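You operate a simulated robot arm through the tools that you are given. There is no shell and no other tool. Be economical: measure what you need, move in short steps, check, and stop when the job is done.

You are at the controls of a simulated two-armed robot. One attempt, no reset.

TASK
Give the green sneaker the ticket's UV minutes, then air the silver box.
Fine: lamp out first, then vent till the display reads CLEAR before opening; sneaker on the mat, lid and vent shut. Where these are worked on the way, their far stop is far enough and under half their travel is too little: lid of the silver box.
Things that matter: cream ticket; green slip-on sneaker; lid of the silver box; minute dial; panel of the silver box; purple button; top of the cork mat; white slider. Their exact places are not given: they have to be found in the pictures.

It is judged by the outcome, as a careful person would: the job done as asked, and still so three seconds after it is handed in. It fails if anything else is knocked over, pushed out of place, dropped, spilled or broken. Lids that push on must go on centred and level and be pressed home; caps that screw on are set level and turned clockwise until they are tight.

THE ROBOT
Two 7-joint arms with two-finger parallel grippers on one trunk, on a base that drives. Base frame: it is fixed to the floor where the robot stands at the start and does not move with it; the origin is under the middle of the robot, x ahead of it, y to its left, z up. Readings come in cm, rad, newtons and seconds.
The left shoulder is at the start at [6, 14.3, 92.6], the right one opposite. With the tool pointing down near the work surface each hand reaches from about 32 to 74 cm from the robot's upright axis, wherever it stands, measured 20 degrees to its own side. Places, roughly: cream ticket [75, -150, 100]; lid of the silver box [60, 0, 100]; minute dial [50, -20, 90]; panel of the silver box [50, 0, 90]; purple button [50, -10, 90]; top of the cork mat [60, -130, 80]; white slider [50, 10, 90]. Payload 1.57 kg a hand.
The TCP of each hand is the grasp point between the finger pads, 3 cm short of the fingertips. In the tool frame z runs along the fingers and y along their closing line. The gripper opens to 11 cm. The fingers are 2.4 cm wide and 1.2 cm thick; the gripper's body (4.8 by 11.2 cm) begins 7.8 cm behind the TCP.
Orientation is that of the tool frame in the base frame, as a unit quaternion [w, x, y, z]. With the fingers straight down and closing along the base's y, the tool's x points along the base's -x, its y along +y and its z along -z.

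THE INTERFACE
- The arms move only by the tool jog_arm. It takes "left_moves", "right_moves" or both (then of equal length, played together; a hand with none holds still); each is a list that holds one entry, the list of rows, each a list of 7 numbers: the shift along the tool's x, y, z in cm, then the turn, a rotation vector about the tool's x, y, z in rad, then the gripper command, from -1 (shut) to 1 (fully open), values between in proportion. In form: [[[tx, ty, tz, ax, ay, az, hand], ...]]. A call has 1 to 20 rows; each row shifts and turns the commanded pose from where the row before left it, along the tool's axes as they then stand. Each row takes 0.2 s and may step no farther than 5 cm and 0.15 rad from the row before; otherwise, or with a gripper value out of range, the whole call is refused. A pose out of reach is approached as far as the arm can. The call stops where the force on the tool passes 60 N (or 10 N more than at its start, if that is more) or the arm is blocked; 0.2 s more then pass. Each finger travels about 4.5 cm/s and halts on what it meets, pressing with about 43 N; the grip force reading is that of the motor and also rises with nothing between the fingers. The clock runs only during rows and for 0.2 s after the last one: add rows that do not move to give the fingers time. The reply holds the time, the measured pose of the TCP, the force on the tool along the base axes, the opening and the grip force, in the units named above and with some noise, with the torque about the TCP (base axes, N m) and any sound that the robot's microphone picked up, and new pictures: "show" is both (left out), scene, wrist or none (wrist: the cameras of the hands that moved).
- Cameras (640 x 400 px; columns grow to the right, rows downward): "scene" is now at [5.05, 0.42, 155.48]; the picture's right is [0.11, -0.99, 0.00], its down [-0.65, -0.07, -0.76] and it looks along [0.75, 0.09, -0.66] (base axes); focal length 257 px, centre (320, 200). "left" rides on the left gripper at [7, -1.6, -14.1] in its tool frame; the picture's right is [0.23, 0.97, 0.00], its down [-0.86, 0.20, -0.48] and it looks along [-0.47, 0.11, 0.88] (tool axes); focal length 222 px, centre (320, 200). "right" rides on the right gripper at [7, 1.6, -14.1] in its tool frame; the picture's right is [-0.23, 0.97, 0.00], its down [-0.86, -0.20, -0.48] and it looks along [-0.47, -0.11, 0.88] (tool axes); focal length 222 px, centre (320, 200).
- slide_trunk(by): slides the trunk up (or, below 0, down) by that many cm; the arms and the scene camera ride with it, the base frame stays. It gives what a move gives, with no picture.
- roll_base(legs): drives the robot by 1 to 6 legs, each [ahead, left, turn to the left] in cm, cm and rad, along the robot's own axes; the way and the turn of a leg run together, so that a leg with both is an arc; at most 150 cm and 3.142 rad a leg. The arms and the cameras ride along, it lands a little off, and it stops where it bumps. It gives what a move gives, and a new picture of the scene camera.
- turn_head(pan, tilt): turns the head with the scene camera to pan (to the left, within 1.501 rad either way) and tilt (down, from -0.506 to 1.204), counted from straight ahead of the robot. It gives what a move gives, and a new picture of the scene camera.
- measure_at(camera, pixels): for up to 12 pixels [column, row] of the newest picture of that camera ("zoom" is the newest enlarged one), the place [x, y, z] in the base frame of the surface seen there, good to about 0.2 cm, but the place of the scene camera against the robot may be out by one fixed shift of up to 1.2 cm in any direction. It takes no simulated time.
- close_up(camera, box): a new picture of the part [left, top, right, bottom] of that camera's present view, enlarged. It takes no simulated time.
- job_done(): hands the job in; it is judged then, once.

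Go step by step. Measure first, check grasps and placings, and put right what went wrong. The budget is 80 turns and 260 pictures, counting those below and the enlarged ones. Unless the task says otherwise, let go and move clear before handing in, and close with one line.

The tools are called after "Emit:" as name(argument=value, ...) on one line, values as JSON. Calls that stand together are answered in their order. jog_arm: Moves the arms, as the interface text tells. Its arguments: {"type":"object","properties":{"left_moves":{"type":"array","items":{"type":"array","items":{"type":"array","items":{"type":"number"}}}},"right_moves":{"type":"array","items":{"type":"array","items":{"type":"array","items":{"type":"number"}}}},"show":{"type":"string","enum":["both","scene","wrist","none"]}},"required":[]} The other tools are called the same way: slide_trunk (by) slides the trunk up or down; roll_base (legs) drives the base; turn_head (pan, tilt) turns the head that bears the scene camera; measure_at (camera, pixels) gives the place of the surface under pixels of a picture; close_up (camera, box) takes an enlarged picture of a part of a camera's view; job_done () hands the job in.

At the start:

```text
clock: 0.0
left_position: [36.69, 13.28, 100.0]
left_ee_rot: [0.0, 0.0, 1.0, 0.0]
left_contact_force: [0.2, 0.3, -0.3]
left_moment: [0.02, -0.01, -0.01]
left_gripper_width: 10.99
left_gripper_force: 0.1
right_position: [50.52, -22.84, 99.98]
right_ee_rot: [0.001, -0.001, 1.0, 0.001]
right_contact_force: [-0.6, -0.4, -0.9]
right_moment: [0.0, 0.0, 0.0]
right_gripper_width: 10.99
right_gripper_force: 0.0
trunk travel left (down, up): [-52.5, 6.5]
robot x, y, heading: [-0.07, 0.07, 0.001]
head pan, tilt: [0.113, 0.714]
```

scene: 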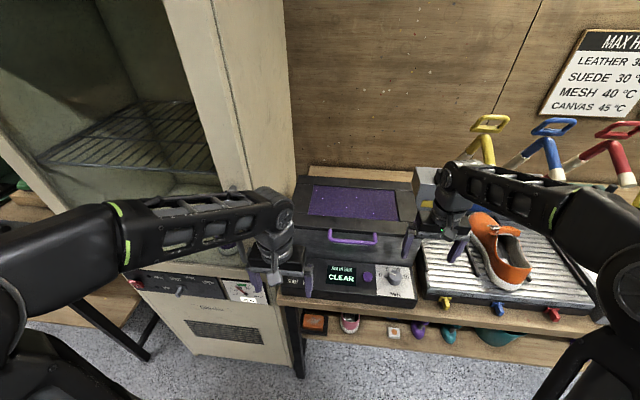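
right: 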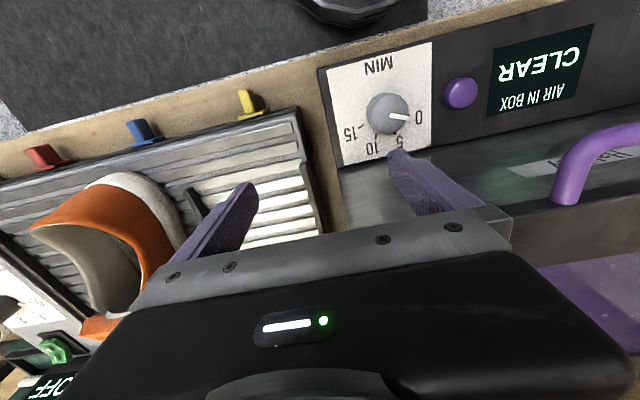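
left: 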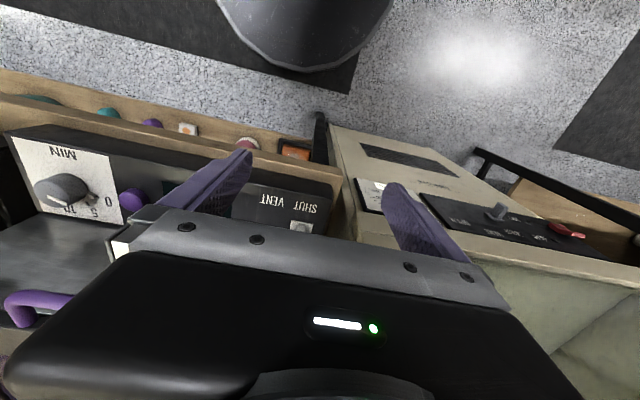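

The scene shows the UV box at around (350,230) with its dial, button and display; the green sneaker and ticket aren't visible yet. I turn the head right to find them, and zoom on the panel first.

Emit:
close_up(camera="scene", box=[230, 160, 430, 310])

Emit:
turn_head(pan=-1.0, tilt=0.5)

```text
2.67 times, centred on (330, 235) of scene
```

zoom: 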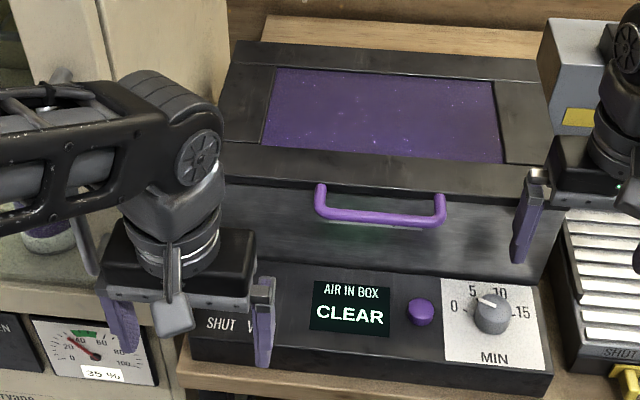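

```text
clock: 1.3
left_position: [36.74, 13.25, 100.01]
left_ee_rot: [-0.001, 0.0, 1.0, -0.001]
left_contact_force: [0.9, 0.2, -0.8]
left_moment: [-0.01, 0.01, -0.02]
left_gripper_width: 11.02
left_gripper_force: 0.2
right_position: [50.51, -22.92, 99.97]
right_ee_rot: [0.001, 0.0, 1.0, 0.0]
right_contact_force: [-1.0, -0.5, 0.1]
right_moment: [0.01, 0.0, -0.04]
right_gripper_width: 11.0
right_gripper_force: 0.0
trunk travel left (down, up): [-52.5, 6.5]
robot x, y, heading: [-0.05, -0.19, 0.0]
head pan, tilt: [-1.0, 0.499]
```

scene: 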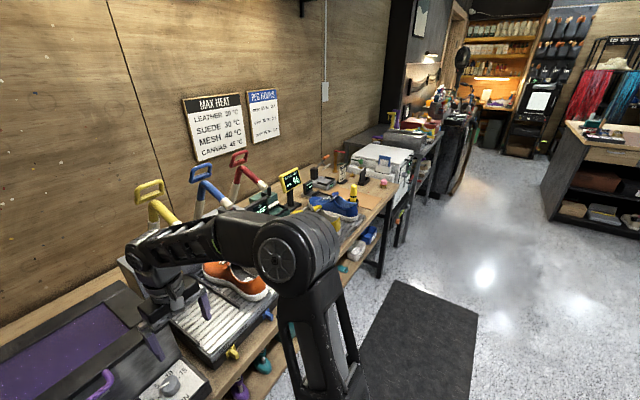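

The mat area to the right is hidden behind the arm. I back off and drive right to view the ticket and mat.

Emit:
roll_base(legs=[[-25, 0, 0], [0, -120, 0]])

Emit:
turn_head(pan=-0.1, tilt=0.5)

```text
clock: 8.8
left_position: [11.4, -106.2, 99.95]
left_ee_rot: [-0.001, 0.005, 1.0, 0.0]
left_contact_force: [-0.6, 0.0, 0.6]
left_moment: [-0.01, 0.02, -0.02]
left_gripper_width: 11.0
left_gripper_force: 0.0
right_position: [24.8, -142.57, 100.07]
right_ee_rot: [0.001, 0.006, 1.0, -0.001]
right_contact_force: [-0.4, 0.0, 0.6]
right_moment: [0.02, 0.02, -0.03]
right_gripper_width: 11.03
right_gripper_force: 0.1
trunk travel left (down, up): [-52.5, 6.5]
robot x, y, heading: [-25.4, -119.19, -0.007]
head pan, tilt: [-1.0, 0.499]
```

scene: 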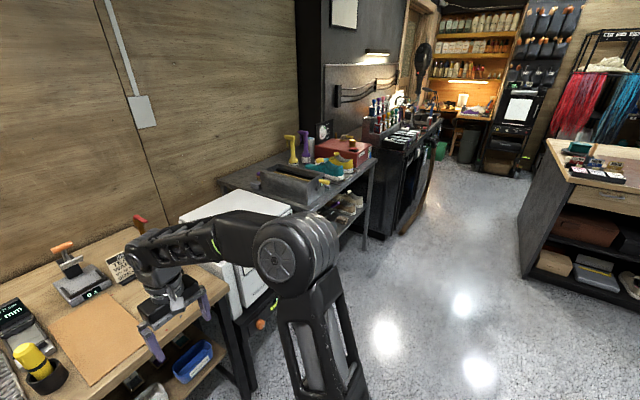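

```text
clock: 10.0
left_position: [11.31, -106.26, 99.93]
left_ee_rot: [0.0, 0.005, 1.0, 0.001]
left_contact_force: [-0.1, -0.9, -0.2]
left_moment: [0.0, -0.01, 0.04]
left_gripper_width: 11.0
left_gripper_force: 0.1
right_position: [24.83, -142.5, 100.0]
right_ee_rot: [0.0, 0.005, 1.0, 0.0]
right_contact_force: [0.2, 0.7, 0.1]
right_moment: [-0.01, 0.02, -0.01]
right_gripper_width: 10.99
right_gripper_force: 0.0
trunk travel left (down, up): [-52.5, 6.5]
robot x, y, heading: [-25.38, -119.41, -0.01]
head pan, tilt: [-0.099, 0.499]
```

scene: 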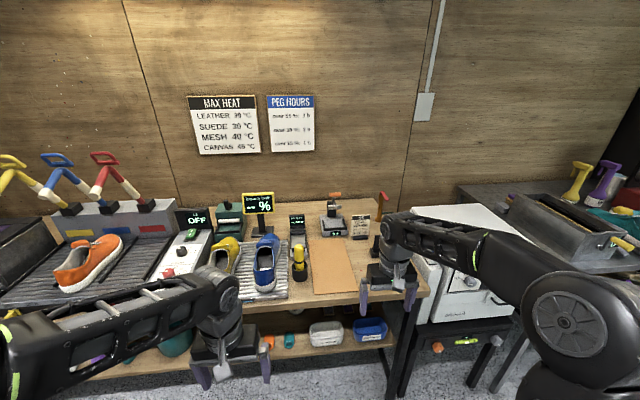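

The cork mat is at (332,265), the cream ticket at (360,225). I zoom in on it and measure.

Emit:
close_up(camera="scene", box=[330, 205, 390, 243])

Emit:
measure_at(camera="scene", pixels=[[312, 240], [352, 238], [316, 292], [357, 290], [334, 265], [300, 250], [360, 225], [381, 240]])

Emit:
close_up(camera="scene", box=[180, 180, 400, 380])

```text
10.53 times, centred on (360, 224) of scene
```

zoom: 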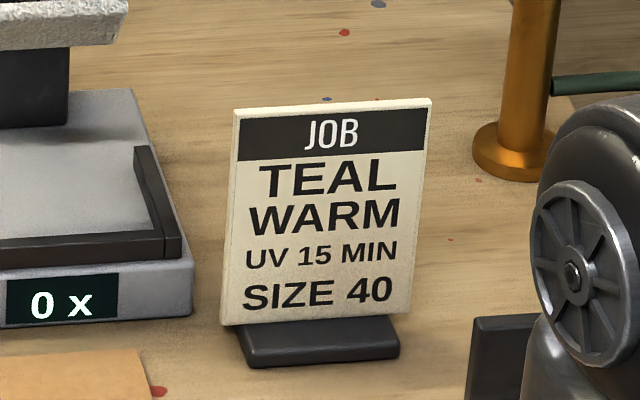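

```text
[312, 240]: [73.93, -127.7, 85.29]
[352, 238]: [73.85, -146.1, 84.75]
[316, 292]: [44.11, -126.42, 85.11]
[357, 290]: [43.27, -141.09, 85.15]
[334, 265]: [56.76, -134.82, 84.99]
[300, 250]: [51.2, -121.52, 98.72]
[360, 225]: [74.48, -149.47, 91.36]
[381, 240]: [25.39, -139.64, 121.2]
```

```text
2.00 times, centred on (290, 280) of scene
```

zoom: 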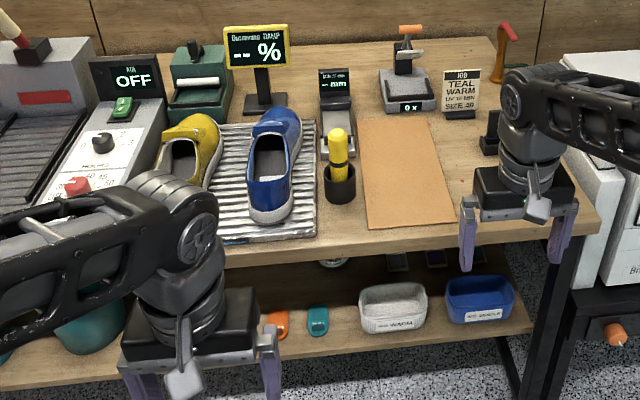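

The ticket says UV 15 MIN. The mat spans about x 43–74, y −127…−145, top z 85. Now I go back to the box and look for the green sneaker.

Emit:
roll_base(legs=[[0, 120, 0]])

Emit:
turn_head(pan=0.3, tilt=0.6)

```text
clock: 16.0
left_position: [11.84, 11.99, 100.05]
left_ee_rot: [0.001, 0.001, 1.0, 0.0]
left_contact_force: [-1.2, 0.2, -0.6]
left_moment: [-0.03, -0.05, 0.04]
left_gripper_width: 11.0
left_gripper_force: 0.0
right_position: [25.7, -24.26, 100.04]
right_ee_rot: [0.0, 0.0, 1.0, -0.001]
right_contact_force: [0.5, 0.0, 0.3]
right_moment: [0.0, -0.01, -0.01]
right_gripper_width: 11.02
right_gripper_force: 0.1
trunk travel left (down, up): [-52.5, 6.5]
robot x, y, heading: [-24.81, -1.11, -0.006]
head pan, tilt: [-0.099, 0.499]
```

scene: 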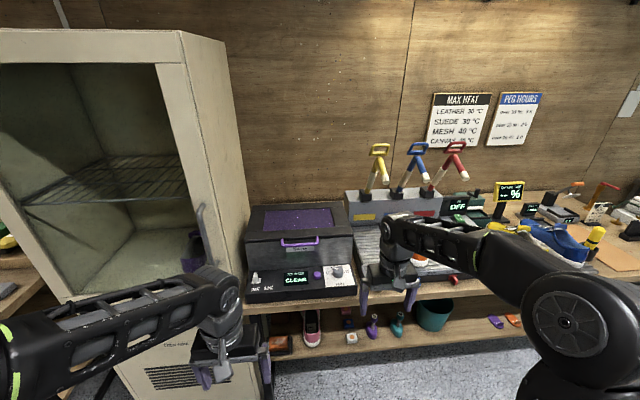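

```text
clock: 16.8
left_position: [11.91, 11.93, 100.01]
left_ee_rot: [-0.001, 0.001, 1.0, 0.0]
left_contact_force: [0.3, -0.5, 0.3]
left_moment: [0.02, -0.01, -0.02]
left_gripper_width: 11.0
left_gripper_force: 0.1
right_position: [25.65, -24.37, 99.86]
right_ee_rot: [0.0, 0.001, 1.0, 0.001]
right_contact_force: [0.5, 0.0, 0.2]
right_moment: [0.02, -0.02, 0.01]
right_gripper_width: 11.0
right_gripper_force: 0.1
trunk travel left (down, up): [-52.5, 6.5]
robot x, y, heading: [-24.65, -0.9, -0.004]
head pan, tilt: [0.3, 0.6]
```

scene: 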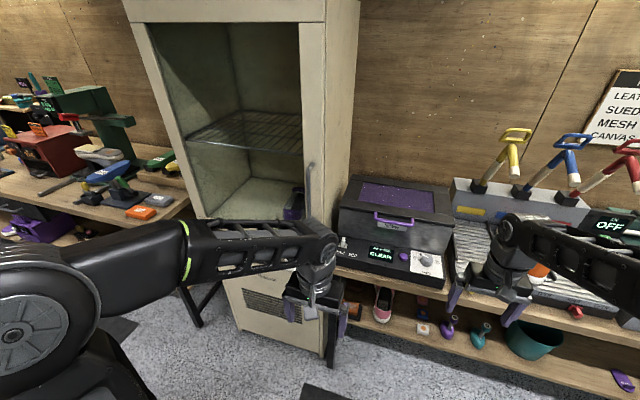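

I zoom on the box, and on the cabinet interior and left bench for a green shoe.

Emit:
close_up(camera="scene", box=[320, 170, 470, 290])

Emit:
close_up(camera="scene", box=[0, 70, 340, 250])

Emit:
measure_at(camera="scene", pixels=[[378, 218], [413, 223], [395, 222], [426, 259], [403, 256], [345, 240], [340, 262], [440, 274], [352, 180], [455, 188], [343, 208], [450, 216]])

```text
3.33 times, centred on (395, 230) of scene
```

zoom: 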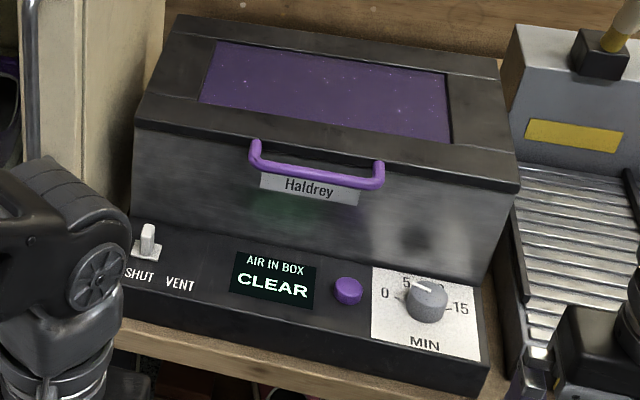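

```text
1.88 times, centred on (170, 160) of scene
```

zoom: 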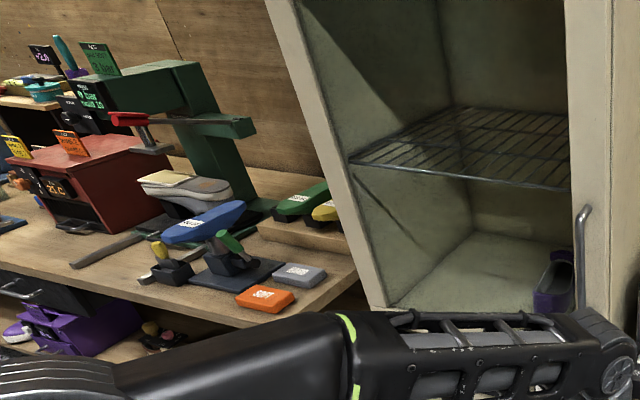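

```text
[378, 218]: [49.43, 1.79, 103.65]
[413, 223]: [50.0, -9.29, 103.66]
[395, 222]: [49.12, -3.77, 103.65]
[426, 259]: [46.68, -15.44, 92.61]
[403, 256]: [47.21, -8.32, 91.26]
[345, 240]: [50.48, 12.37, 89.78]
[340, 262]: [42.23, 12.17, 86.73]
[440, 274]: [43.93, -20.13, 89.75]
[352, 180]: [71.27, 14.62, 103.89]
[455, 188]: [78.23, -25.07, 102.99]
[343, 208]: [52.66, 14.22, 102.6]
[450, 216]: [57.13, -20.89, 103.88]
```

No green sneaker so far. I check the lower shelf and further left.

Emit:
turn_head(pan=1.2, tilt=0.5)

Emit:
turn_head(pan=-0.1, tilt=0.9)

Emit:
close_up(camera="scene", box=[200, 30, 520, 230])

```text
clock: 18.0
left_position: [11.86, 11.9, 99.97]
left_ee_rot: [-0.001, 0.0, 1.0, 0.0]
left_contact_force: [0.0, -0.4, -0.5]
left_moment: [0.02, 0.02, 0.0]
left_gripper_width: 11.0
left_gripper_force: 0.1
right_position: [25.56, -24.39, 99.96]
right_ee_rot: [0.0, 0.0, 1.0, 0.0]
right_contact_force: [-0.7, 0.1, -1.3]
right_moment: [-0.01, 0.0, 0.01]
right_gripper_width: 10.96
right_gripper_force: 0.1
trunk travel left (down, up): [-52.5, 6.5]
robot x, y, heading: [-24.71, -1.13, -0.001]
head pan, tilt: [1.201, 0.499]
```

scene: 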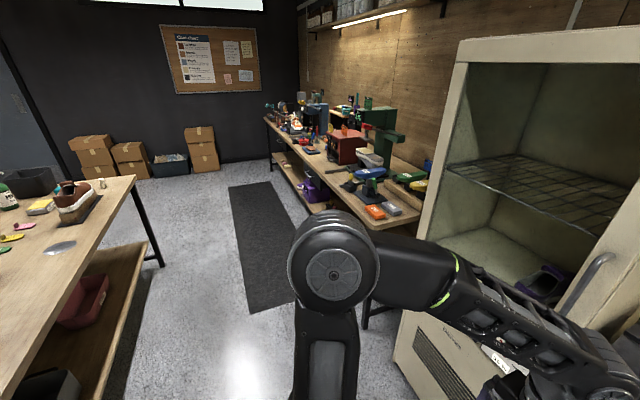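

```text
clock: 19.5
left_position: [11.91, 11.89, 100.06]
left_ee_rot: [0.0, 0.002, 1.0, 0.0]
left_contact_force: [-0.3, -0.1, 0.2]
left_moment: [-0.02, 0.02, -0.02]
left_gripper_width: 11.03
left_gripper_force: 0.0
right_position: [25.6, -24.17, 99.98]
right_ee_rot: [0.0, 0.001, 1.0, 0.0]
right_contact_force: [-0.4, 0.2, 0.1]
right_moment: [-0.01, -0.02, -0.02]
right_gripper_width: 11.01
right_gripper_force: 0.1
trunk travel left (down, up): [-52.5, 6.5]
robot x, y, heading: [-25.11, -1.44, -0.001]
head pan, tilt: [-0.099, 0.901]
```

scene: 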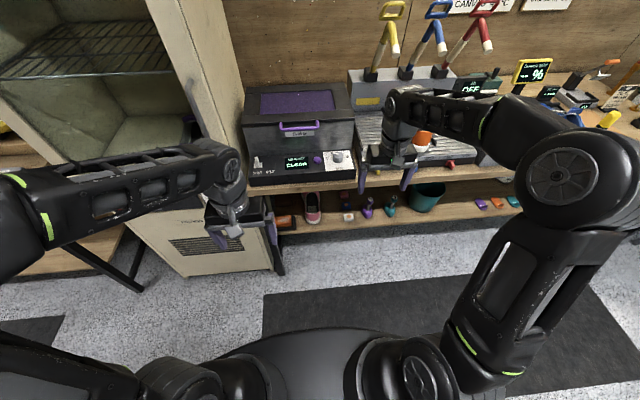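

```text
2.00 times, centred on (360, 130) of scene
```

zoom: 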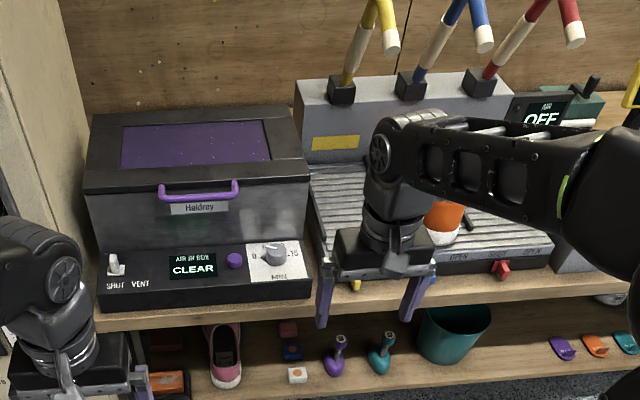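

The shoe isn't anywhere visible, so it is presumably in the box (air reads CLEAR now, so a peek is harmless). I drive back to the starting spot and look at the panel with the right wrist camera.

Emit:
roll_base(legs=[[22, 2, 0]])

Emit:
jog_arm(right_moves=[[[2, 0, -2, 0, 0, 0, -1], [2, 0, -2, 0, 0, 0, -1], [0, 0, 0, 0, 0, 0, -1], [0, 0, 0, 0, 0, 0, -1], [0, 0, 0, 0, 0, 0, -1]]], show="wrist")

```text
clock: 21.2
left_position: [34.09, 13.96, 99.95]
left_ee_rot: [-0.001, -0.001, 1.0, 0.0]
left_contact_force: [-0.8, 0.8, 0.2]
left_moment: [0.02, 0.07, 0.0]
left_gripper_width: 11.02
left_gripper_force: 0.0
right_position: [47.9, -22.13, 99.99]
right_ee_rot: [-0.001, 0.0, 1.0, 0.0]
right_contact_force: [-0.8, 0.2, -0.5]
right_moment: [-0.02, 0.03, 0.0]
right_gripper_width: 10.99
right_gripper_force: 0.3
trunk travel left (down, up): [-52.5, 6.5]
robot x, y, heading: [-2.7, 0.58, -0.0]
head pan, tilt: [-0.099, 0.901]
```

scene: 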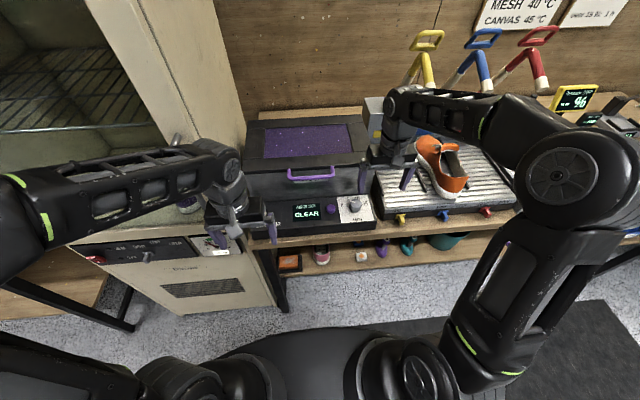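

```text
clock: 22.4
left_position: [33.9, 14.04, 100.08]
left_ee_rot: [0.0, 0.0, 1.0, 0.0]
left_contact_force: [0.8, 0.6, -0.6]
left_moment: [0.0, -0.03, -0.03]
left_gripper_width: 11.02
left_gripper_force: 0.0
right_position: [43.89, -22.02, 103.93]
right_ee_rot: [0.0, 0.0, 1.0, 0.0]
right_contact_force: [-0.7, 0.2, 0.0]
right_moment: [0.01, 0.0, -0.03]
right_gripper_width: 0.39
right_gripper_force: 0.7
trunk travel left (down, up): [-52.5, 6.5]
robot x, y, heading: [-3.32, 0.71, -0.003]
head pan, tilt: [-0.099, 0.901]
```

right: 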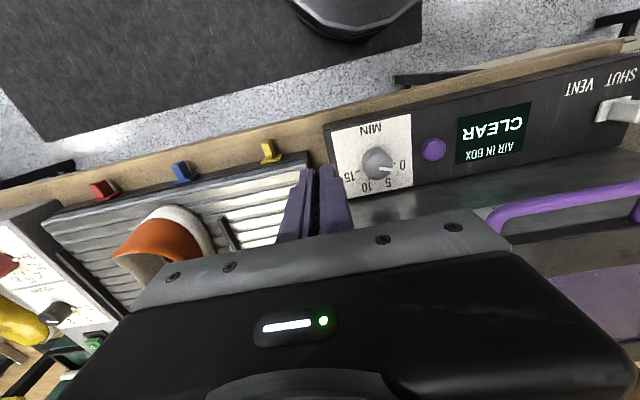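

The wrist view shows dial (377,160), button (433,148), slider (615,108) and display. I measure them in the wrist frame.

Emit:
measure_at(camera="right", pixels=[[377, 160], [366, 168], [387, 166], [337, 150], [408, 180], [345, 190], [410, 118], [433, 148], [612, 108], [625, 117], [560, 205], [490, 217]])

Emit:
close_up(camera="right", box=[320, 100, 480, 200])

Emit:
close_up(camera="right", box=[520, 60, 640, 160])

```text
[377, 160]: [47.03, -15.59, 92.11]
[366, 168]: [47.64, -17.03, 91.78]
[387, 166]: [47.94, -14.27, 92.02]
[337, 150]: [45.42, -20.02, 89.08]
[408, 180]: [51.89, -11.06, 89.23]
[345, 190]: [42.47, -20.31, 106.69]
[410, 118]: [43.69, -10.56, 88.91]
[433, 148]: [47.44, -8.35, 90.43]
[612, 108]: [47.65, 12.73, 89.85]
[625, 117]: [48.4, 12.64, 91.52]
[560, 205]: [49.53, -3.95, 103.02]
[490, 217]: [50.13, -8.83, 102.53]
```

```text
4.00 times, centred on (400, 150) of right
```

zoom: 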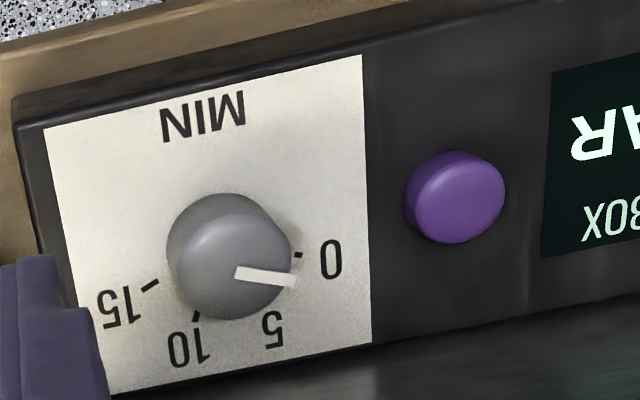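

```text
4.00 times, centred on (580, 110) of right
```

zoom: 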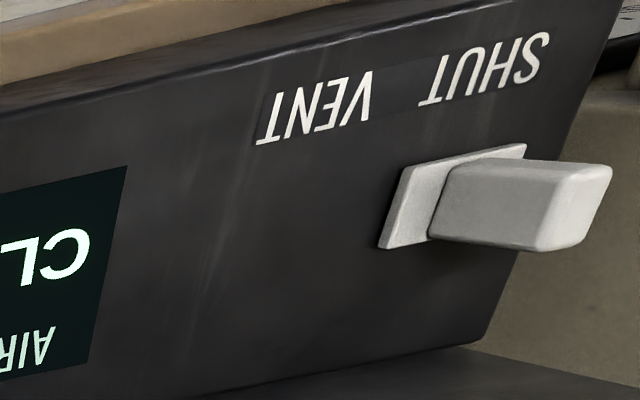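

The panel is a horizontal face at z≈89; knob top at z≈92. I measure dial ticks and pointer precisely.

Emit:
close_up(camera="right", box=[330, 125, 420, 195])

```text
5.71 times, centred on (375, 160) of right
```

zoom: 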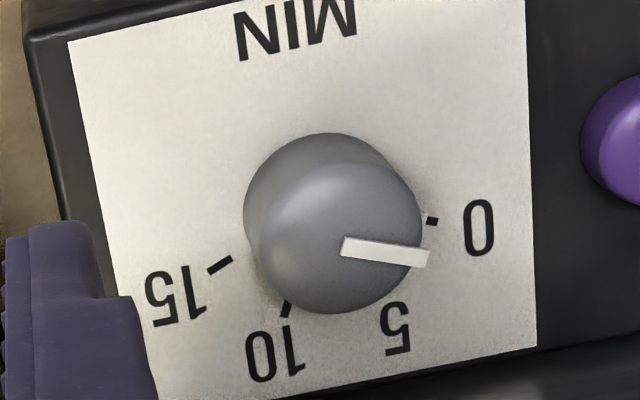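

Emit:
measure_at(camera="zoom", pixels=[[432, 221], [220, 265], [285, 310], [480, 228], [175, 297], [275, 355], [395, 328], [348, 247], [424, 260], [320, 148], [330, 300], [255, 235]])

```text
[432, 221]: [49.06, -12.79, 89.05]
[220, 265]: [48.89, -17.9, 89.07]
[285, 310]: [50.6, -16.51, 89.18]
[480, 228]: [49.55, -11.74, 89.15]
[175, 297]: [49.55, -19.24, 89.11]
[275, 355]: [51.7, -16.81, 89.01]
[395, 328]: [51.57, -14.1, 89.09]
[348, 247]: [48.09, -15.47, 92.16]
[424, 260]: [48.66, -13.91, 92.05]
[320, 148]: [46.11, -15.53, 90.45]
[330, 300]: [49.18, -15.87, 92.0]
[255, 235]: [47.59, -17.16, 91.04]
```

Dial fit: centre ≈(48.2,−15.4), 0 at +75° and 15 at −75° from +x, so it needs ≈150° clockwise; the pointer is at ≈0. I measure the wall behind so that the gripper body clears it.

Emit:
measure_at(camera="right", pixels=[[400, 192], [430, 195], [470, 195], [430, 208], [500, 200], [520, 225], [600, 230], [375, 200]])

```text
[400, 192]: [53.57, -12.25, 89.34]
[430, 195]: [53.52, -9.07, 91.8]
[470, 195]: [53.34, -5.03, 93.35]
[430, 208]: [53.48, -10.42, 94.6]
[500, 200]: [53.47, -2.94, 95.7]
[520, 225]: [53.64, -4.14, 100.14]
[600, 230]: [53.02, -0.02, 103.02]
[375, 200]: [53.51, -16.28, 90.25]
```

Wall is at x≈53.5, handle front at ≈49.5. I'll lean the right hand back 0.45 rad, yawed +0.65 about the vertical, above the knob.

Emit:
jog_arm(right_moves=[[[-1.85, 3.1, 2, 0, 0, 0, 0], [-1.85, 3.1, 2, 0, 0, 0, 0], [0, 0, 0, 0, 0, -0.13, 0], [0, 0, 0, 0, 0, -0.13, 0], [0, 0, 0, 0, 0, -0.13, 0], [0, 0, 0, 0, 0, -0.13, 0], [0, 0, 0, 0, 0, -0.13, 0], [0, 0, 0, 0, -0.15, 0, 0], [0, 0, 0, 0, -0.15, 0, 0], [0, 0, 0, 0, -0.15, 0, 0], [0, 0, 0, 0, 0, 0, 0]]])

```text
clock: 24.8
left_position: [33.96, 14.08, 99.95]
left_ee_rot: [-0.001, 0.0, 1.0, 0.0]
left_contact_force: [0.2, -0.3, 0.0]
left_moment: [-0.02, -0.03, -0.01]
left_gripper_width: 10.99
left_gripper_force: 0.0
right_position: [47.45, -16.08, 99.98]
right_ee_rot: [0.212, -0.312, 0.923, 0.072]
right_contact_force: [0.5, 0.1, 0.3]
right_moment: [0.0, 0.02, 0.0]
right_gripper_width: 5.5
right_gripper_force: 0.1
trunk travel left (down, up): [-52.5, 6.5]
robot x, y, heading: [-3.19, 0.6, 0.001]
head pan, tilt: [-0.099, 0.901]
```

scene: 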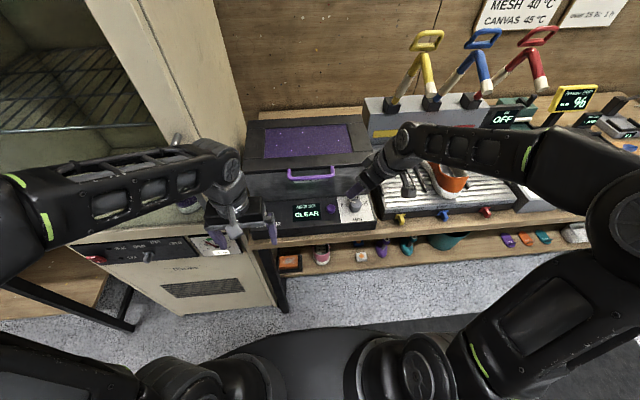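
right: 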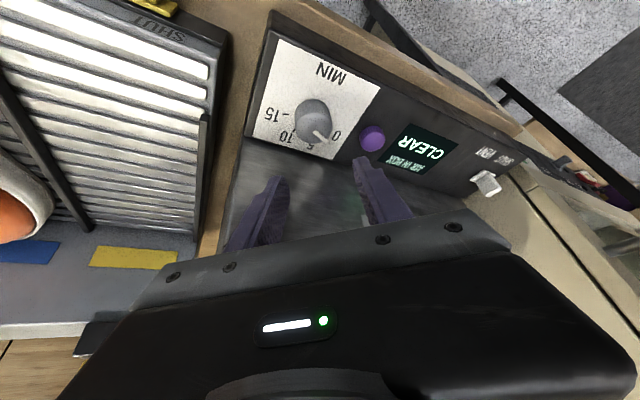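

Pose is as planned. I descend 7.4 cm onto the knob (no closing yet) and check.

Emit:
jog_arm(right_moves=[[[1.0, 0.03, 2.27, 0, 0, 0, 0], [1.0, 0.03, 2.27, 0, 0, 0, 0], [0.5, 0.015, 1.13, 0, 0, 0, 0], [0.5, 0.015, 1.13, 0, 0, 0, 0], [0, 0, 0, 0, 0, 0, 0]]], show="wrist")

Emit:
close_up(camera="scene", box=[280, 150, 430, 250])

```text
clock: 26.0
left_position: [33.94, 14.0, 99.94]
left_ee_rot: [0.0, 0.001, 1.0, -0.001]
left_contact_force: [-0.6, 0.1, 0.6]
left_moment: [0.01, 0.0, 0.02]
left_gripper_width: 11.01
left_gripper_force: 0.1
right_position: [47.72, -15.83, 92.5]
right_ee_rot: [0.212, -0.311, 0.924, 0.071]
right_contact_force: [-0.2, -0.3, 0.4]
right_moment: [0.01, -0.01, -0.05]
right_gripper_width: 5.53
right_gripper_force: 0.1
trunk travel left (down, up): [-52.5, 6.5]
robot x, y, heading: [-2.88, 0.57, 0.004]
head pan, tilt: [-0.099, 0.901]
```

right: 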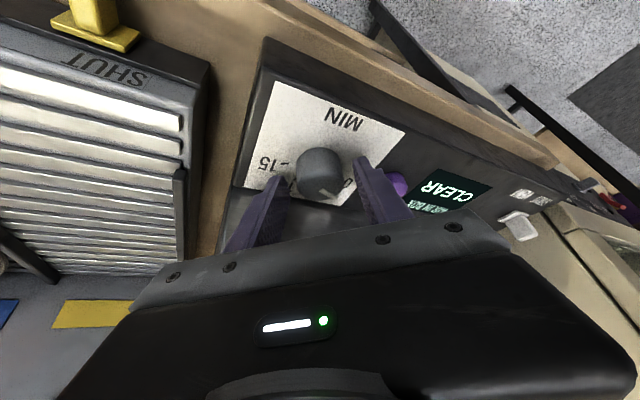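

```text
4.00 times, centred on (355, 200) of scene
```

zoom: 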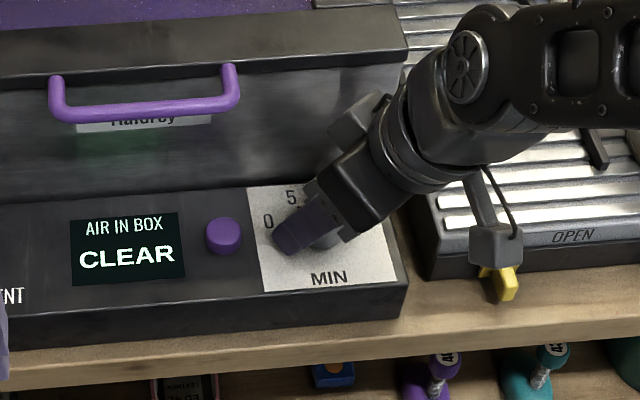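

The knob (320,175) sits between the fingertips (285,180),(362,160). I verify by measurement before closing.

Emit:
measure_at(camera="right", pixels=[[320, 160], [320, 187], [300, 180], [338, 180], [320, 148], [285, 180], [360, 160], [325, 194]])

Emit:
close_up(camera="right", box=[240, 110, 420, 240])

```text
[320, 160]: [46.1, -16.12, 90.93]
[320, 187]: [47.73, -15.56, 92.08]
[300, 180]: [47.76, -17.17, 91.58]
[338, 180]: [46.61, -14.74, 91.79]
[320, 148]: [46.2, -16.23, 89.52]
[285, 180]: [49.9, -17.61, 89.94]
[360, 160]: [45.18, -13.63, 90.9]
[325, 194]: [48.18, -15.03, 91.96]
```

```text
3.08 times, centred on (330, 175) of right
```

zoom: 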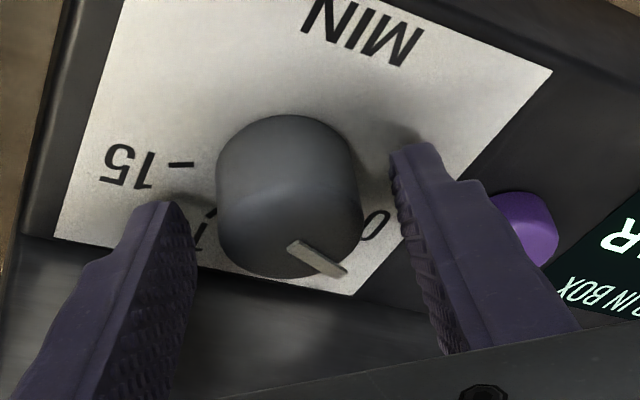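

Knob is centred between the pads (radius ≈1.75). I close and turn clockwise 1.3 rad.

Emit:
jog_arm(right_moves=[[[0, 0, 0, 0, 0, 0, -0.6], [0, 0, 0, 0, 0, 0, -1], [0, 0, 0, 0, 0, 0, -1], [0, 0.045, 0, 0.0566, 0, 0.117, -1], [0, 0.045, 0, 0.0566, 0, 0.117, -1], [0, 0.045, 0, 0.0566, 0, 0.117, -1], [0, 0.045, 0, 0.0566, 0, 0.117, -1], [0, 0.045, 0, 0.0566, 0, 0.117, -1], [0, 0.045, 0, 0.0566, 0, 0.117, -1], [0, 0.045, 0, 0.0566, 0, 0.117, -1], [0, 0.045, 0, 0.0566, 0, 0.117, -1], [0, 0.045, 0, 0.0566, 0, 0.117, -1], [0, 0.045, 0, 0.0566, 0, 0.117, -1], [0, 0, 0, 0, 0, 0, -1]]], show="wrist")

Emit:
close_up(camera="right", box=[240, 110, 420, 240])

```text
clock: 29.0
left_position: [33.88, 14.06, 99.89]
left_ee_rot: [0.0, 0.0, 1.0, -0.001]
left_contact_force: [-0.5, -0.3, -0.2]
left_moment: [0.01, 0.03, 0.02]
left_gripper_width: 11.0
left_gripper_force: 0.0
right_position: [47.69, -15.38, 92.66]
right_ee_rot: [0.211, 0.311, 0.924, -0.071]
right_contact_force: [8.8, 8.5, -0.1]
right_moment: [0.25, -0.36, 0.03]
right_gripper_width: 3.56
right_gripper_force: 42.5
trunk travel left (down, up): [-52.5, 6.5]
robot x, y, heading: [-2.85, 0.39, -0.003]
head pan, tilt: [-0.099, 0.901]
```

right: 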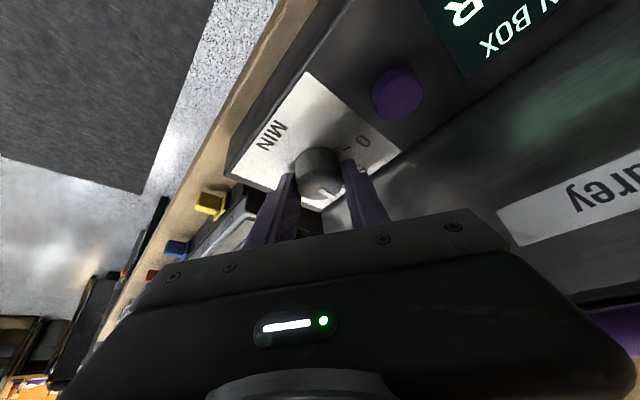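

```text
3.08 times, centred on (330, 175) of right
```

zoom: 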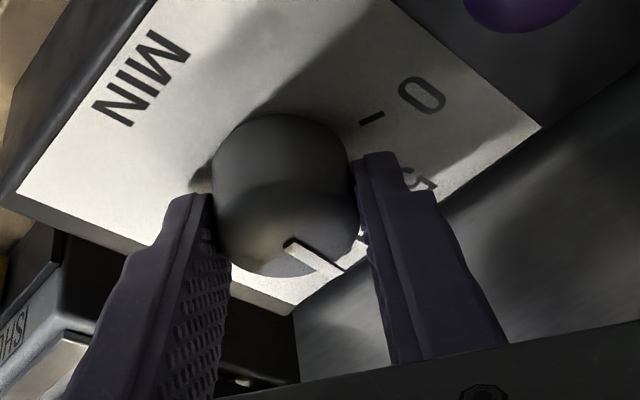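

The knob turned with the hand (pointer stays aligned with the gripper). I release, swing back 1.3 rad, regrip.

Emit:
jog_arm(right_moves=[[[0, 0, 0, 0, 0, 0, 0], [0, 0, 0, 0, 0, 0, 0], [0, -0.045, 0, -0.0566, 0, -0.117, 0], [0, -0.045, 0, -0.0566, 0, -0.117, 0], [0, -0.045, 0, -0.0566, 0, -0.117, 0], [0, -0.045, 0, -0.0566, 0, -0.117, 0], [0, -0.045, 0, -0.0566, 0, -0.117, 0], [0, -0.045, 0, -0.0566, 0, -0.117, 0], [0, -0.045, 0, -0.0566, 0, -0.117, 0], [0, -0.045, 0, -0.0566, 0, -0.117, 0], [0, -0.045, 0, -0.0566, 0, -0.117, 0], [0, -0.045, 0, -0.0566, 0, -0.117, 0], [0, 0, 0, 0, 0, 0, -0.6], [0, 0, 0, 0, 0, 0, -1], [0, 0, 0, 0, 0, 0, -1]]], show="wrist")

Emit:
close_up(camera="right", box=[240, 110, 420, 240])

```text
clock: 32.2
left_position: [33.87, 14.02, 99.94]
left_ee_rot: [-0.001, 0.001, 1.0, 0.0]
left_contact_force: [-0.3, 0.1, 0.4]
left_moment: [0.0, 0.01, 0.0]
left_gripper_width: 10.99
left_gripper_force: 0.0
right_position: [47.6, -15.86, 92.5]
right_ee_rot: [0.211, -0.312, 0.924, 0.071]
right_contact_force: [2.3, -2.1, -0.6]
right_moment: [0.0, -0.09, -0.02]
right_gripper_width: 3.57
right_gripper_force: 28.4
trunk travel left (down, up): [-52.5, 6.5]
robot x, y, heading: [-2.84, 0.69, 0.003]
head pan, tilt: [-0.099, 0.901]
```

right: 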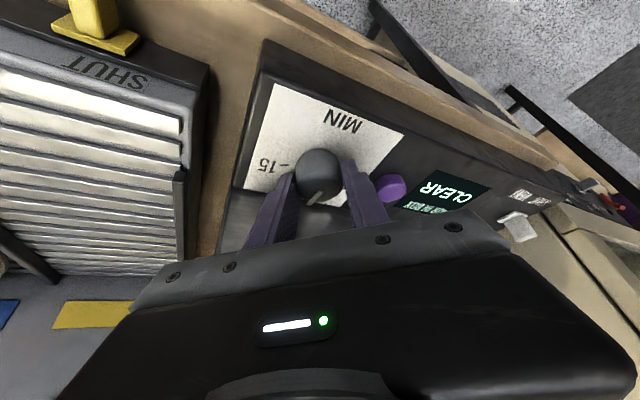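

```text
3.08 times, centred on (330, 175) of right
```

zoom: 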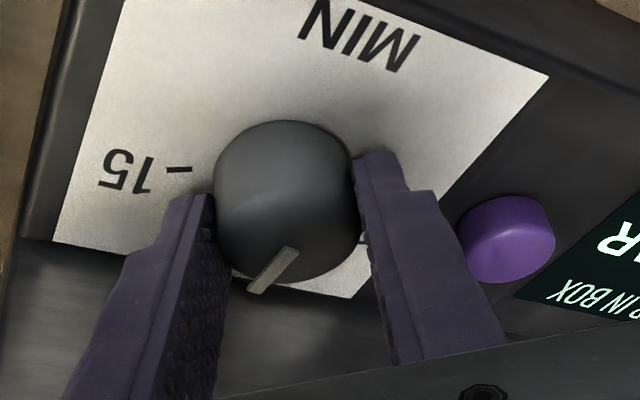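

Pointer is near mid-scale. I turn another 1.25 rad clockwise and release to inspect.

Emit:
jog_arm(right_moves=[[[0, 0.045, 0, 0.0544, 0, 0.1125, -1], [0, 0.045, 0, 0.0544, 0, 0.1125, -1], [0, 0.045, 0, 0.0544, 0, 0.1125, -1], [0, 0.045, 0, 0.0544, 0, 0.1125, -1], [0, 0.045, 0, 0.0544, 0, 0.1125, -1], [0, 0.045, 0, 0.0544, 0, 0.1125, -1], [0, 0.045, 0, 0.0544, 0, 0.1125, -1], [0, 0.045, 0, 0.0544, 0, 0.1125, -1], [0, 0.045, 0, 0.0544, 0, 0.1125, -1], [0, 0.045, 0, 0.0544, 0, 0.1125, -1], [0, 0, 0, 0, 0, 0, -1], [0, 0, 0, 0, 0, 0, 0], [0, 0, 0, 0, 0, 0, 0], [-1.5, 0, -3.1, 0, 0, 0, 0], [-1.5, 0, -3.1, 0, 0, 0, 0], [3.6, 0, -1.74, 0, 0, 0, 0]]], show="wrist")

Emit:
close_up(camera="right", box=[220, 60, 420, 220])

```text
clock: 35.6
left_position: [33.88, 13.86, 100.01]
left_ee_rot: [0.0, 0.0, 1.0, 0.0]
left_contact_force: [-0.3, -0.3, -0.8]
left_moment: [-0.02, -0.03, -0.01]
left_gripper_width: 11.0
left_gripper_force: 0.0
right_position: [44.27, -13.04, 99.29]
right_ee_rot: [0.213, 0.289, 0.931, -0.067]
right_contact_force: [-0.3, -0.4, -1.1]
right_moment: [0.02, 0.0, -0.01]
right_gripper_width: 5.48
right_gripper_force: 0.0
trunk travel left (down, up): [-52.5, 6.5]
robot x, y, heading: [-2.97, 0.54, -0.002]
head pan, tilt: [-0.099, 0.901]
```

right: 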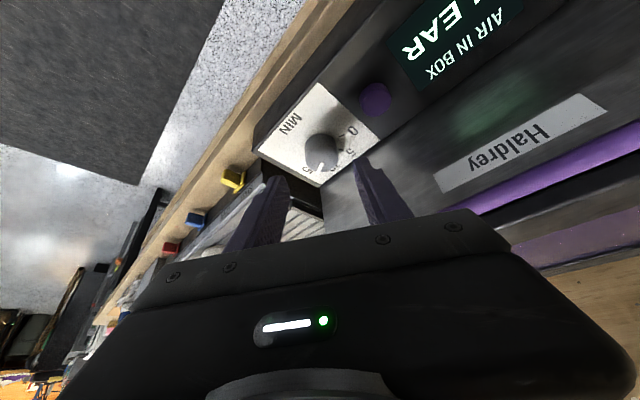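

```text
2.50 times, centred on (320, 140) of right
```

zoom: 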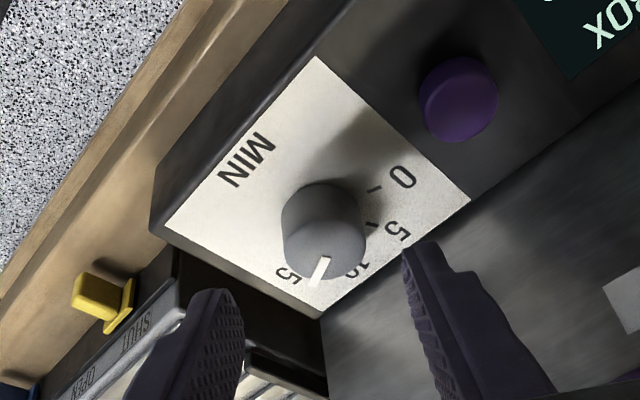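

I measure the pointer against the ticks.

Emit:
close_up(camera="right", box=[290, 115, 370, 190])

Emit:
close_up(camera="scene", box=[325, 180, 385, 225])

```text
5.33 times, centred on (330, 152) of right
```

zoom: 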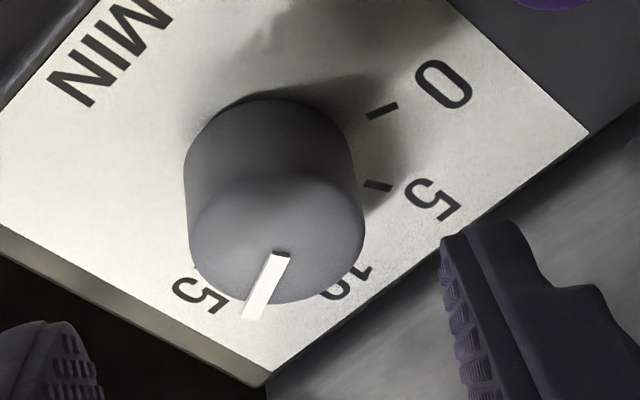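

```text
8.89 times, centred on (355, 202) of scene
```

zoom: 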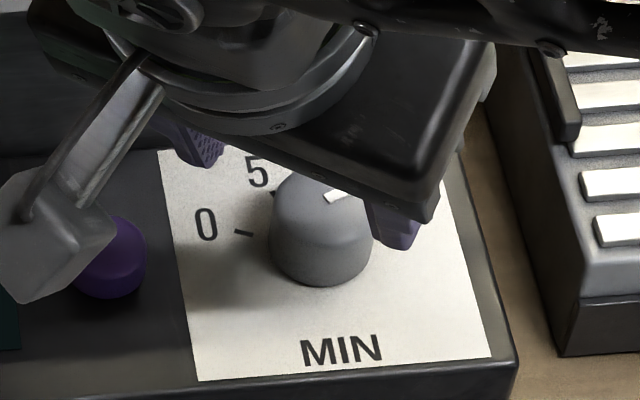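

Emit:
measure_at(camera="right", pixels=[[322.3, 163.5], [318.2, 172.5], [341.6, 135.8], [340.9, 149.7], [338.2, 165.5], [309, 168.5]])

```text
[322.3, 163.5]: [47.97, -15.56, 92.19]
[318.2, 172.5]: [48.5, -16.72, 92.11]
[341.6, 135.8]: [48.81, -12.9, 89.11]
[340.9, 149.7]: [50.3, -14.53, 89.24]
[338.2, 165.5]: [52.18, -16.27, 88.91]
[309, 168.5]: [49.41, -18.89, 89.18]
```

Pointer reads about −66…−68°, versus the 15 tick at ≈−72°: slightly short. I regrip and turn a bit further (0.15 rad), watching the torque for a stop.

Emit:
jog_arm(right_moves=[[[0, 0, 0, -0.0435, 0, -0.09, 0], [0, 0, 0, -0.0435, 0, -0.09, 0], [0, 0, 0, -0.0435, 0, -0.09, 0], [-3.465, -1.17, 1.675, 0, 0, 0, 0], [0.74, 0, 1.53, 0, 0, 0, 0], [0.74, 0, 1.53, 0, 0, 0, 0], [0.74, 0, 1.53, 0, 0, 0, 0], [0.74, 0, 1.53, 0, 0, 0, 0], [0, 0, 0, 0, 0, 0, -0.6], [0, 0, 0, 0, 0, 0, -1], [0, 0, 0, 0, 0, 0, -1], [0, 0.03, 0, 0.0326, 0, 0.0675, -1], [0, 0.03, 0, 0.0326, 0, 0.0675, -1], [0, 0, 0, 0, 0, 0, -1]]], show="wrist")

Emit:
close_up(camera="right", box=[240, 110, 420, 240])

```text
clock: 38.6
left_position: [33.78, 13.96, 99.96]
left_ee_rot: [0.0, 0.0, 1.0, 0.0]
left_contact_force: [-0.1, -0.1, 0.2]
left_moment: [0.02, 0.0, -0.01]
left_gripper_width: 11.0
left_gripper_force: 0.0
right_position: [47.51, -15.35, 92.69]
right_ee_rot: [0.219, 0.217, 0.95, -0.05]
right_contact_force: [-1.9, 1.6, 6.5]
right_moment: [-0.15, 0.08, 0.74]
right_gripper_width: 3.53
right_gripper_force: 42.5
trunk travel left (down, up): [-52.5, 6.5]
robot x, y, heading: [-2.56, 0.55, 0.002]
head pan, tilt: [-0.099, 0.901]
```

right: 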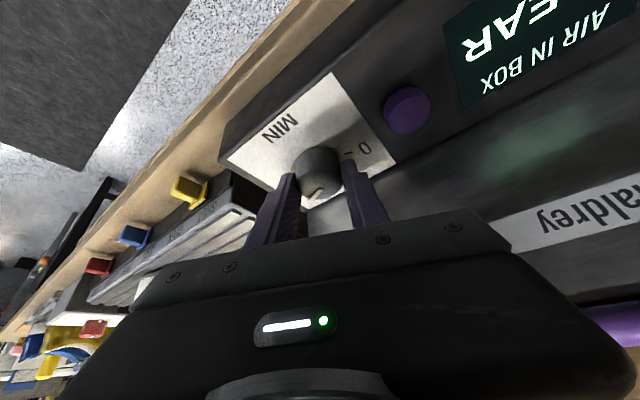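

```text
3.08 times, centred on (330, 175) of right
```

zoom: 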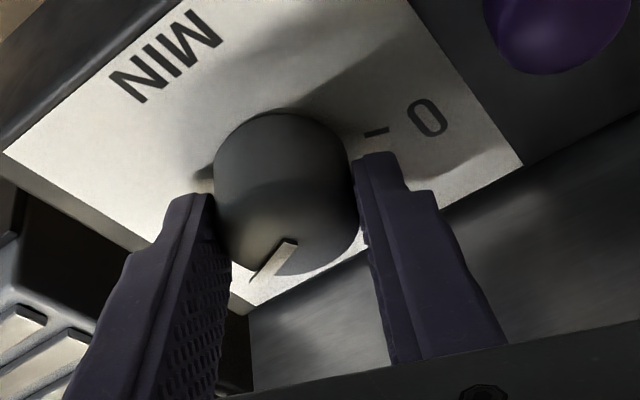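

Torque of 0.74 N·m about the vertical indicates the dial hit its end stop. I release, lift and inspect.

Emit:
jog_arm(right_moves=[[[0, 0, 0, 0, 0, 0, 0], [0, 0, 0, 0, 0, 0, 0], [-1.5, 0, -3.1, 0, 0, 0, 0], [-1.5, 0, -3.1, 0, 0, 0, 0], [0, 0, 0, -0.0653, 0, -0.135, 0], [0, 0, 0, -0.0653, 0, -0.135, 0], [0, 0, 0, -0.0653, 0, -0.135, -0.6], [3, 3, -1.45, 0, 0, 0, -1], [0, 3, 0, 0, 0, 0, -1], [0, 0, 0, 0, 0, 0, -1]]], show="wrist")

Emit:
close_up(camera="right", box=[170, 60, 370, 200])

```text
clock: 40.8
left_position: [33.84, 13.95, 100.05]
left_ee_rot: [0.001, 0.001, 1.0, 0.0]
left_contact_force: [0.1, -0.2, -0.5]
left_moment: [0.01, -0.03, -0.01]
left_gripper_width: 11.01
left_gripper_force: 0.0
right_position: [44.01, -9.35, 99.54]
right_ee_rot: [0.224, 0.0, 0.975, -0.001]
right_contact_force: [-0.3, -0.3, 0.1]
right_moment: [0.03, 0.02, 0.01]
right_gripper_width: 0.0
right_gripper_force: 17.4
trunk travel left (down, up): [-52.5, 6.5]
robot x, y, heading: [-2.66, 0.82, -0.0]
head pan, tilt: [-0.099, 0.901]
```

right: 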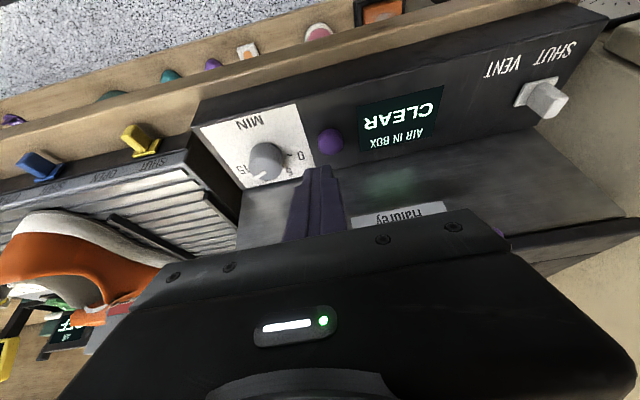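

```text
2.86 times, centred on (270, 130) of right
```

zoom: 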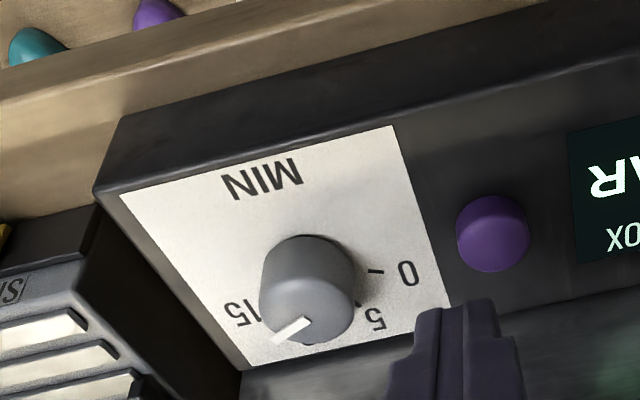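

Emit:
measure_at(camera="zoom", pixels=[[306, 322], [276, 341], [376, 272], [255, 318], [305, 310]])

Emit:
measure_at(camera="right", pixels=[[331, 141], [325, 148], [337, 148], [331, 134], [540, 100]])

```text
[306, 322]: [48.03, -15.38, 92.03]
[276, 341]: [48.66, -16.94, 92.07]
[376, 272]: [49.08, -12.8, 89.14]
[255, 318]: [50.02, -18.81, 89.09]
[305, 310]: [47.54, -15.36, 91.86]
```

```text
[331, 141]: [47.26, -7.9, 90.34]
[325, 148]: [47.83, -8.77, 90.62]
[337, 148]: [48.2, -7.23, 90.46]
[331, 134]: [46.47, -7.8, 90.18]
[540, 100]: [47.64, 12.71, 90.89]
```

Pointer at −68° mirrors the start (+70° at 0), so it's on 15. Now I press the purple button at (47.4,−8.0,90.4) with closed fingertips and lift off.

Emit:
jog_arm(right_moves=[[[-2.25, 1.35, 1.09, 0, 0, 0, -1], [1.2, 0, 2.475, 0, 0, 0, -1], [1.2, 0, 2.475, 0, 0, 0, -1], [0.13, 0, 0.27, 0, 0, 0, -1], [0.13, 0, 0.27, 0, 0, 0, -1], [0.13, 0, 0.27, 0, 0, 0, -1], [0.09, 0, 0.18, 0, 0, 0, -1], [0, 0, 0, 0, 0, 0, -1]]])

```text
clock: 42.6
left_position: [33.81, 14.02, 99.91]
left_ee_rot: [0.0, 0.0, 1.0, 0.0]
left_contact_force: [0.0, -0.5, -0.3]
left_moment: [-0.01, -0.03, -0.01]
left_gripper_width: 11.0
left_gripper_force: 0.1
right_position: [46.68, -7.9, 92.87]
right_ee_rot: [0.224, -0.001, 0.975, -0.001]
right_contact_force: [-0.3, -0.1, 3.1]
right_moment: [-0.03, -0.01, -0.01]
right_gripper_width: 0.0
right_gripper_force: 20.9
trunk travel left (down, up): [-52.5, 6.5]
robot x, y, heading: [-2.75, 0.72, -0.002]
head pan, tilt: [-0.099, 0.901]
heard: click
```

scene: 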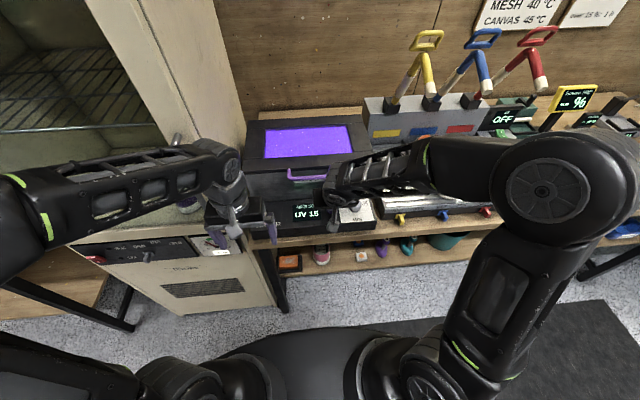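
right: 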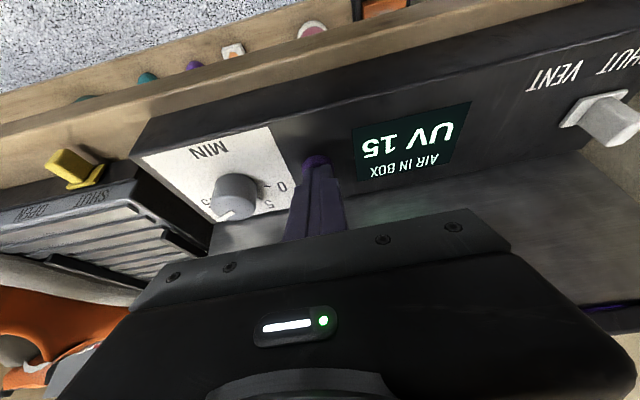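

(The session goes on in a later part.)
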